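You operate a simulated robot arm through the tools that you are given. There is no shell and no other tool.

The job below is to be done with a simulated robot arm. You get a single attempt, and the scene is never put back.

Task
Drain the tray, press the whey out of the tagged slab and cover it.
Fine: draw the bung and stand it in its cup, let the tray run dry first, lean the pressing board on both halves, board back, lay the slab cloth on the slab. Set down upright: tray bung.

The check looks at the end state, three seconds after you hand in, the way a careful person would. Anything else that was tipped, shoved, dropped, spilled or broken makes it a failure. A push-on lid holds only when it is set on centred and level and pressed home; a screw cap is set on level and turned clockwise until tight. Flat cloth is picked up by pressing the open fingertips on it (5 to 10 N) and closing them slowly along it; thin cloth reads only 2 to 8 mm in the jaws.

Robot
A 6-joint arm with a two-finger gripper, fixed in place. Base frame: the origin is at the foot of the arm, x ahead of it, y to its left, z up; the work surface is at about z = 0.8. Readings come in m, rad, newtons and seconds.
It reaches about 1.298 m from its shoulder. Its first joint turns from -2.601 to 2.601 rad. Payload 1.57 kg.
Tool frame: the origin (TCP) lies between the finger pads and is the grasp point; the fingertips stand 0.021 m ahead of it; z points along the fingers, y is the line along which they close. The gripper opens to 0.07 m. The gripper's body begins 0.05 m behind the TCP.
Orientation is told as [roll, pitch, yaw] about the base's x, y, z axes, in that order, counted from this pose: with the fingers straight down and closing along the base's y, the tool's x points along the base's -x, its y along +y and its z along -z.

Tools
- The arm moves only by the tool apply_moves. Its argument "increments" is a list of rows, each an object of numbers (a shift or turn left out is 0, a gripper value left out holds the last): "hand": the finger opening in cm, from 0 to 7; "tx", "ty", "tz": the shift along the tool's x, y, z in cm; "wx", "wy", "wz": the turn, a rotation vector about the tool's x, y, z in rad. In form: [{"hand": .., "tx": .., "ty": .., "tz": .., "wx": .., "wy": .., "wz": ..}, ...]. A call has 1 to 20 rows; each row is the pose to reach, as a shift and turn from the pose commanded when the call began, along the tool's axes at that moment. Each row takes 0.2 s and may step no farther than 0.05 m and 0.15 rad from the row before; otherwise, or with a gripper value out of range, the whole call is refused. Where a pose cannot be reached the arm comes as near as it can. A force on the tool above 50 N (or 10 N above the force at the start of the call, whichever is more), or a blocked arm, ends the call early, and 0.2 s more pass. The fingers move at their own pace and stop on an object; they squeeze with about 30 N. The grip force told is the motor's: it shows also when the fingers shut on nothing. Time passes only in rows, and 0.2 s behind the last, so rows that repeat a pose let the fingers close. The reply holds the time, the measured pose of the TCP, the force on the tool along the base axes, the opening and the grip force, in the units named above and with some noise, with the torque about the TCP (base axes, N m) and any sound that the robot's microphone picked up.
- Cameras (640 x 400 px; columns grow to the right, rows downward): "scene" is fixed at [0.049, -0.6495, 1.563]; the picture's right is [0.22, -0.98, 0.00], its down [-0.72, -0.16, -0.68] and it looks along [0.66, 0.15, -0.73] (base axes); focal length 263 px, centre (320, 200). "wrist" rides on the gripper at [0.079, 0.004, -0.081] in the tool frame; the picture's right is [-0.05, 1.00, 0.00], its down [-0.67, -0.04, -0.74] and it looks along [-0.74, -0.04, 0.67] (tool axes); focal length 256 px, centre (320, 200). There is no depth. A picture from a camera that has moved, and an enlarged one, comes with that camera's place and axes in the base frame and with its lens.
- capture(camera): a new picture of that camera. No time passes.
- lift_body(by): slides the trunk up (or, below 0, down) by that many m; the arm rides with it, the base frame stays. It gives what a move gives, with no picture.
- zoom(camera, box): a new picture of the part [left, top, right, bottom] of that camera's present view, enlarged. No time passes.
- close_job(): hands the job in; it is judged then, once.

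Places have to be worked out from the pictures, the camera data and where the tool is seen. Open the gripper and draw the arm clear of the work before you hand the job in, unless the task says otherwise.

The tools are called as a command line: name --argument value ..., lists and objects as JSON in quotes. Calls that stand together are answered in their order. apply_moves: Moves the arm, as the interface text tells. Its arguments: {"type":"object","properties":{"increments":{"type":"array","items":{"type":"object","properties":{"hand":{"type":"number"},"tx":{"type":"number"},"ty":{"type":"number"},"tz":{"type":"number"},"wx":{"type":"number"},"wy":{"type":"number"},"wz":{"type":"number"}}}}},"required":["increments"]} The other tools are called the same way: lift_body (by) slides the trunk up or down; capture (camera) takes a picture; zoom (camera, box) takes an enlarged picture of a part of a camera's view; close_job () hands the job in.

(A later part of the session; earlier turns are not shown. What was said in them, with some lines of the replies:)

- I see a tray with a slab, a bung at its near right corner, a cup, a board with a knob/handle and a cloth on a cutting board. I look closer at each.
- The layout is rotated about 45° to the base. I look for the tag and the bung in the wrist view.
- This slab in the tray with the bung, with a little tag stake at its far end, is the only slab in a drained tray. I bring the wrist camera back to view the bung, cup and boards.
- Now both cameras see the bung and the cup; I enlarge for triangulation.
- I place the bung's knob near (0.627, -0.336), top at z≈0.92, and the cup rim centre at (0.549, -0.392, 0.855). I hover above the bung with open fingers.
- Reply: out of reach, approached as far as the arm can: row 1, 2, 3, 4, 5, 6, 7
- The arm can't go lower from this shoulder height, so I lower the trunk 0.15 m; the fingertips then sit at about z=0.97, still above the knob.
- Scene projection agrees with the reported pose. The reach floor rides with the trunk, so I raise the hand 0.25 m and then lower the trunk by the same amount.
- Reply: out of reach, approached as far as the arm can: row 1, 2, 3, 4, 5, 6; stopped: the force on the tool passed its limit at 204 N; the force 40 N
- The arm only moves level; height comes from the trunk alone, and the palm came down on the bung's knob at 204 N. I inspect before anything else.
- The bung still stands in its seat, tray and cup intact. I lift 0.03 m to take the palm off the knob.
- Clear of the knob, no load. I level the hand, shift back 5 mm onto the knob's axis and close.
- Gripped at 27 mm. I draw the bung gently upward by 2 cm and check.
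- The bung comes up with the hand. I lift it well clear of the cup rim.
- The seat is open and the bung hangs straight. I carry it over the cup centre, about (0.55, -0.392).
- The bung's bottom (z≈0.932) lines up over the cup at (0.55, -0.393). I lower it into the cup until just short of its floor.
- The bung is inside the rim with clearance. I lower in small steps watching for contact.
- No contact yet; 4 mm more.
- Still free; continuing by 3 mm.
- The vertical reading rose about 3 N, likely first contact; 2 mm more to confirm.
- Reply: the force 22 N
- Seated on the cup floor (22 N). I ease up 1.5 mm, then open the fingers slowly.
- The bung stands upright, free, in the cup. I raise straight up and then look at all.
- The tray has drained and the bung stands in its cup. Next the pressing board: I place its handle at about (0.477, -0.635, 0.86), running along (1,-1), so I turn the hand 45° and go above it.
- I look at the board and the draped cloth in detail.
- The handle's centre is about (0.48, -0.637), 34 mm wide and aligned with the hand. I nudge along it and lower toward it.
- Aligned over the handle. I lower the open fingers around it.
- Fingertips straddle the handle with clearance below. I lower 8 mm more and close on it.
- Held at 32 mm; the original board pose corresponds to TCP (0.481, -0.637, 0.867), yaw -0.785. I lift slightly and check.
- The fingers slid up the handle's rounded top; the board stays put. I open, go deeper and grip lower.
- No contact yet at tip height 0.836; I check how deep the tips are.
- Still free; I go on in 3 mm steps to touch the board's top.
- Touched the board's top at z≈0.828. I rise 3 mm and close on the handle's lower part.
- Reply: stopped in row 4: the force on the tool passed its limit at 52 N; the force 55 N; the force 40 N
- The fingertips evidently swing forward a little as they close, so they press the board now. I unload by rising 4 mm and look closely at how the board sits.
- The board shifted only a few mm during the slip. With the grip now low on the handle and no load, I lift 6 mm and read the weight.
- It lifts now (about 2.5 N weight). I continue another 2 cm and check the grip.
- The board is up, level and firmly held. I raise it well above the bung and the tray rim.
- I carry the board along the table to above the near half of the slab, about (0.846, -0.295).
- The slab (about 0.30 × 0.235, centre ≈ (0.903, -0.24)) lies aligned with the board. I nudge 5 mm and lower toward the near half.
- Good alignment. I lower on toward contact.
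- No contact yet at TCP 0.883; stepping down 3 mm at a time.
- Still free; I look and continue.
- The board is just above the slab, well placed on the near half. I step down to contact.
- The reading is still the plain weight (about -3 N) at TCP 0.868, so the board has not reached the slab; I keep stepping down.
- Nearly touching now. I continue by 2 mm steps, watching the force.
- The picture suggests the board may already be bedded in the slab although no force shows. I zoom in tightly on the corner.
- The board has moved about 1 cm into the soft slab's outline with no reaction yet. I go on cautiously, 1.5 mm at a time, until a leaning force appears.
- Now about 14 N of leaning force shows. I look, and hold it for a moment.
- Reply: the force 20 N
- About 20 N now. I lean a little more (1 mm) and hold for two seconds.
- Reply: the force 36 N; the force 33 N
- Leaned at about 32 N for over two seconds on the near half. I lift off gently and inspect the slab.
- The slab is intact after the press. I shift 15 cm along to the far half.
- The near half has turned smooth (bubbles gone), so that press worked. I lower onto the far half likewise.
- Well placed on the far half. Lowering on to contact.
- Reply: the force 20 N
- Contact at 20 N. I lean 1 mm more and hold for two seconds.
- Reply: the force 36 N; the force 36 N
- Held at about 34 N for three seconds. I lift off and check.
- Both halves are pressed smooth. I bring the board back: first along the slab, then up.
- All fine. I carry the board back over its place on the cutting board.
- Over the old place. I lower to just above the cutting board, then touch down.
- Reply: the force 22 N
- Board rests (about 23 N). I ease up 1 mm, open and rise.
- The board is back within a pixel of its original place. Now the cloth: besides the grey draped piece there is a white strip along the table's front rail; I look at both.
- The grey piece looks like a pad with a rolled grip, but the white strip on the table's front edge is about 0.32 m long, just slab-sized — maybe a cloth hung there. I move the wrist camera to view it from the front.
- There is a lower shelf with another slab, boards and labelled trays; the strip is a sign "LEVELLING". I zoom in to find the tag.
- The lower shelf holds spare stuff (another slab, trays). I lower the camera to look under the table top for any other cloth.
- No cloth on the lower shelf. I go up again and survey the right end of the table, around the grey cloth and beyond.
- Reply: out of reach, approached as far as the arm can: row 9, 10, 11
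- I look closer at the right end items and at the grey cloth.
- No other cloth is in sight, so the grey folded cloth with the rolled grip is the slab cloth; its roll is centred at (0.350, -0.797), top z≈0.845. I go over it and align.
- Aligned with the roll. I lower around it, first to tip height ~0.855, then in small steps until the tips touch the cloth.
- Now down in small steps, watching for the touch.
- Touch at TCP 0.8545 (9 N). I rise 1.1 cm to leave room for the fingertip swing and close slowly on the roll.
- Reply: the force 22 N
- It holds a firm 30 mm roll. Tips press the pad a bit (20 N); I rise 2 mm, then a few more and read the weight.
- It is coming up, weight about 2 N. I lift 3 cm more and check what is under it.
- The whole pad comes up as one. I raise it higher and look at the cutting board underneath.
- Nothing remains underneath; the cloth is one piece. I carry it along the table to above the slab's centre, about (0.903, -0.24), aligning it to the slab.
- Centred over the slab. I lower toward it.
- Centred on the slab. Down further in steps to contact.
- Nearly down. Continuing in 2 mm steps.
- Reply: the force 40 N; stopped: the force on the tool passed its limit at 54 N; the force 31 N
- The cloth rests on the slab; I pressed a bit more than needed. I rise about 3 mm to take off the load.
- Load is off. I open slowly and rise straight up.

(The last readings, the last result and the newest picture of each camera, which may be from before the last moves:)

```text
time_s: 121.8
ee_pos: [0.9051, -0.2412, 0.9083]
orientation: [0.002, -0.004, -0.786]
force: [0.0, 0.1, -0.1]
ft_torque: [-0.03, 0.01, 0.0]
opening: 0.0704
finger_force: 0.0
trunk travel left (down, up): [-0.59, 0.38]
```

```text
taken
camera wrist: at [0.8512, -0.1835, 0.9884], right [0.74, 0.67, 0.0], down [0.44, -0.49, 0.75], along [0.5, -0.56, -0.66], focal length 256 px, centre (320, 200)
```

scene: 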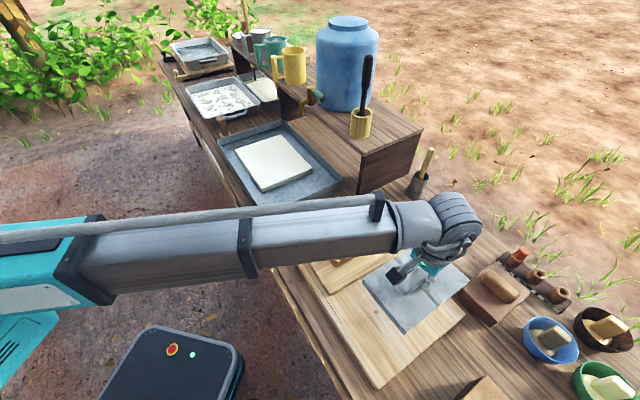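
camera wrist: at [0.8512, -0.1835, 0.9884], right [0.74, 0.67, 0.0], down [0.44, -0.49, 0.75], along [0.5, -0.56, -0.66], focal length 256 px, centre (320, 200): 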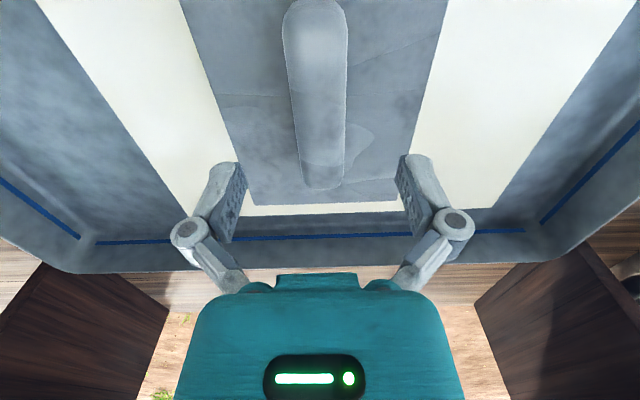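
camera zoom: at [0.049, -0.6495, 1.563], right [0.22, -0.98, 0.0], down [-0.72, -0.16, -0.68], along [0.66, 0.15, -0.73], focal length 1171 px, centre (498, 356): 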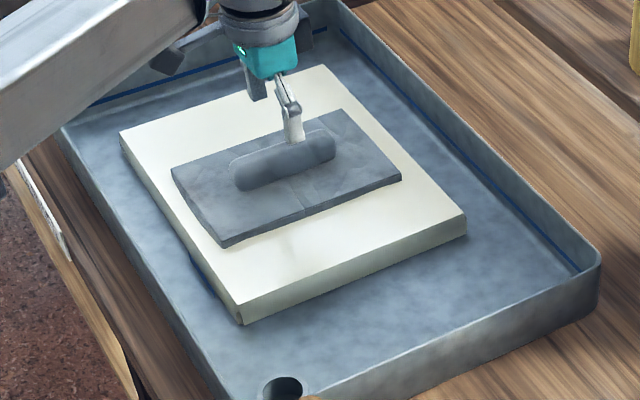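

The cloth lies centred and level on the slab. I raise the arm and draw it clear to the front of the table.

lift_body --by 0.2

apply_moves --increments '[{"tx": 3}, {"tx": 7}, {"tx": 11}, {"tx": 15}, {"tx": 19}, {"tx": 23}, {"tx": 27}, {"tx": 31}, {"tx": 35}, {"tx": 38}, {"tx": 40}]'

capture --camera "scene"

zoom --camera "scene" --box '[200, 100, 360, 260]'

zoom --camera "scene" --box '[270, 200, 480, 390]'

capture --camera "wrist"

```text
time_s: 124.0
ee_pos: [0.9051, -0.2412, 1.1091]
orientation: [0.004, -0.006, -0.786]
force: [-0.5, 0.9, -0.1]
ft_torque: [0.01, -0.01, 0.02]
opening: 0.0699
finger_force: 0.1
trunk travel left (down, up): [-0.79, 0.18]
```

```text
time_s: 126.4
ee_pos: [0.6212, 0.0413, 1.1087]
orientation: [0.003, -0.004, -0.787]
force: [0.3, -0.4, -0.6]
ft_torque: [0.04, 0.0, -0.02]
opening: 0.0702
finger_force: 0.0
out of reach, approached as far as the arm can: row 9
trunk travel left (down, up): [-0.79, 0.18]
```

```text
taken
```

scene: 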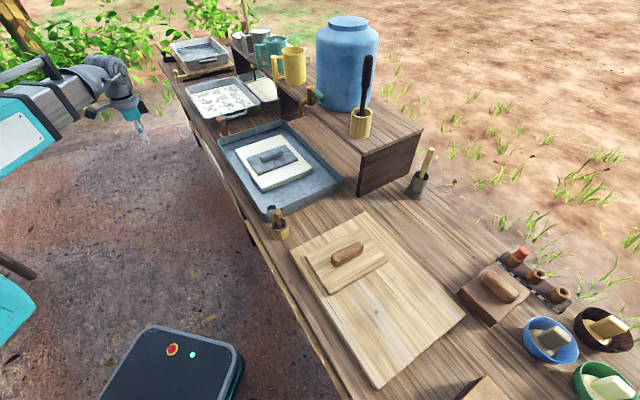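

```text
2.50 times, centred on (280, 180) of scene
camera zoom: at [0.049, -0.6495, 1.563], right [0.22, -0.98, 0.0], down [-0.72, -0.16, -0.68], along [0.66, 0.15, -0.73], focal length 658 px, centre (420, 250)
```

zoom: 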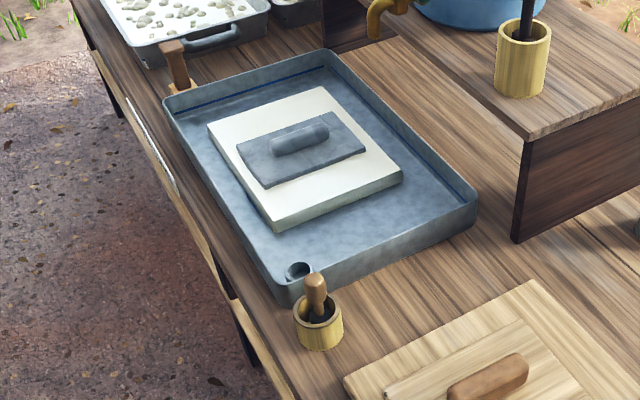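

```text
2.11 times, centred on (375, 295) of scene
camera zoom: at [0.049, -0.6495, 1.563], right [0.22, -0.98, 0.0], down [-0.72, -0.16, -0.68], along [0.66, 0.15, -0.73], focal length 554 px, centre (204, 0)
```

zoom: 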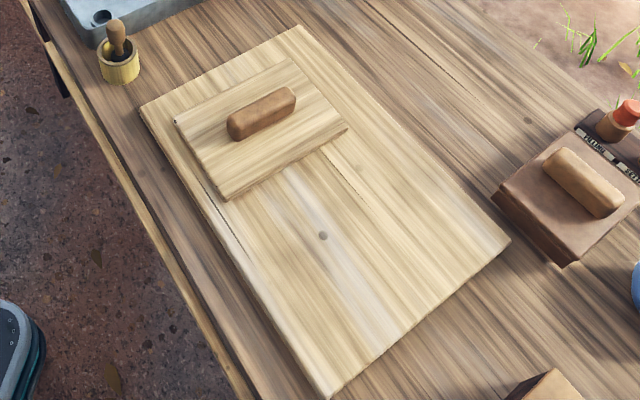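

```text
taken
camera wrist: at [0.5676, 0.0995, 1.1886], right [0.74, 0.67, 0.0], down [0.44, -0.49, 0.75], along [0.5, -0.56, -0.66], focal length 256 px, centre (320, 200)
```

wrist: 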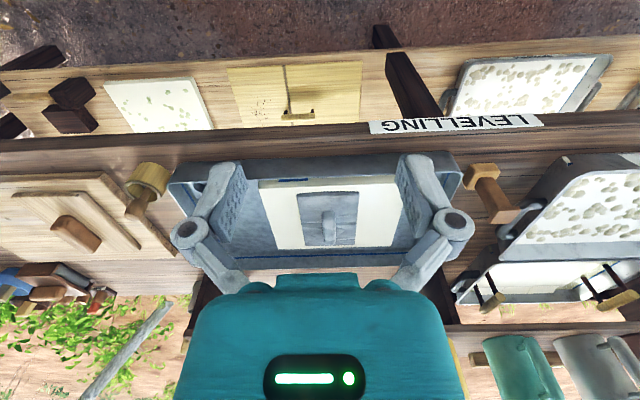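

Everything looks in order; I check the small dark dots on the cutting board and table to be sure they are just knots, and the tag-like blue mark on the slab's front edge.

zoom --camera "scene" --box '[360, 290, 400, 330]'

zoom --camera "scene" --box '[430, 235, 480, 275]'

zoom --camera "wrist" --box '[220, 160, 430, 270]'

zoom --camera "scene" --box '[255, 195, 305, 245]'

```text
10.00 times, centred on (380, 310) of scene
camera zoom: at [0.049, -0.6495, 1.563], right [0.22, -0.98, 0.0], down [-0.72, -0.16, -0.68], along [0.66, 0.15, -0.73], focal length 2634 px, centre (-280, -900)
```

zoom: 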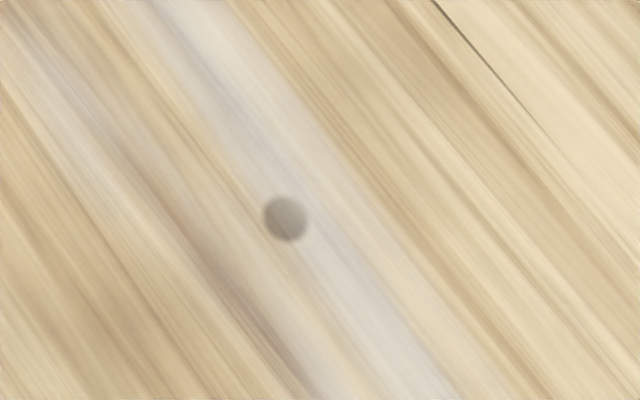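

```text
10.00 times, centred on (455, 255) of scene
camera zoom: at [0.049, -0.6495, 1.563], right [0.22, -0.98, 0.0], down [-0.72, -0.16, -0.68], along [0.66, 0.15, -0.73], focal length 2634 px, centre (-1030, -350)
```

zoom: 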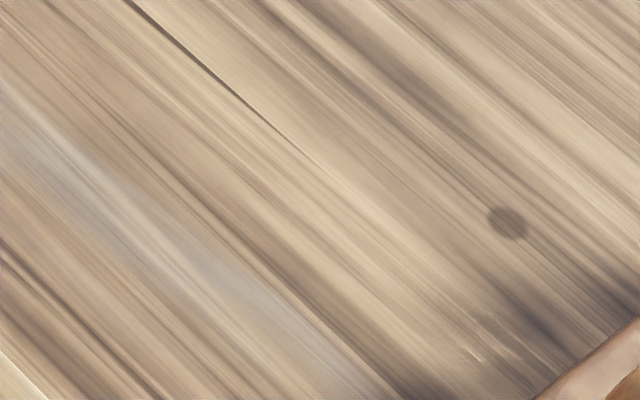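

```text
3.05 times, centred on (325, 215) of wrist
camera zoom: at [0.5676, 0.0995, 1.1886], right [0.74, 0.67, 0.0], down [0.44, -0.49, 0.75], along [0.5, -0.56, -0.66], focal length 780 px, centre (305, 154)
```

zoom: 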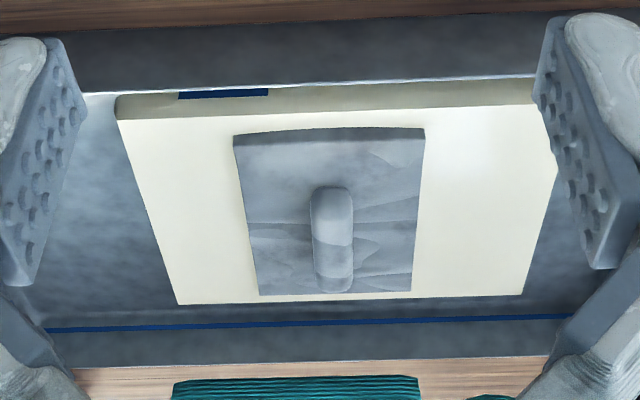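

```text
8.00 times, centred on (280, 220) of scene
camera zoom: at [0.049, -0.6495, 1.563], right [0.22, -0.98, 0.0], down [-0.72, -0.16, -0.68], along [0.66, 0.15, -0.73], focal length 2107 px, centre (640, 40)
```

zoom: 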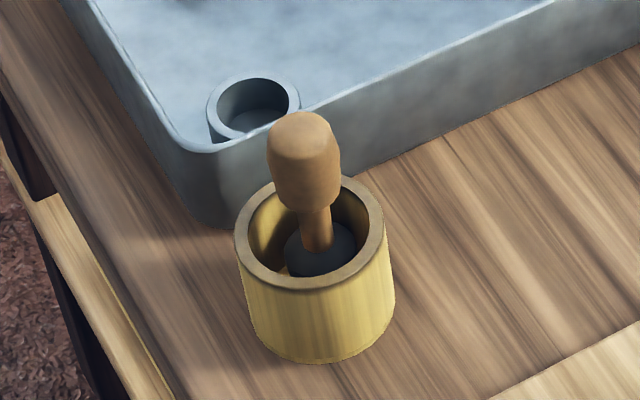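

The blue tag on the slab's side confirms it is the right slab. The bung stands upright in its cup, the tray is dry, the board is back and the cloth is laid; the dots look like wood marks, since a similar one shows on the untouched lower shelf. The arm is clear with the gripper open, so I hand in.

close_job

```text
The job is handed in.
```

I finished the job and handed it in; I don't have the check's verdict.

- **Bung and tray:** I drew the bung and stood it upright in its cup. The tray ran dry before I pressed.
- **Pressing:** I leaned the board on each half of the slab at about 30–35 N for two to three seconds. The bubbles disappeared on both halves. A blue tag on the slab's side, which I only spotted at the end, confirms it is the right slab.
- **Board:** it is back on the cutting board, within about a pixel of where it started in the scene view.
- **Cloth:** it lies centred on the slab. It is smaller than the slab (about 19 × 13 cm against 30 × 24 cm), so it does not cover the slab to the edges.

Three contacts were harder than I intended:

- **Bung:** the gripper came down on it at 204 N, because I had not yet found that the arm's height only changes with the trunk.
- **Pressing board:** my first grip slipped and shifted it a few millimetres. I corrected that when I put it back.
- **Cloth:** I set it down at up to 54 N.

I saw no damage, spills or anything knocked over in the last pictures. The gripper is open and the arm is clear of the work.
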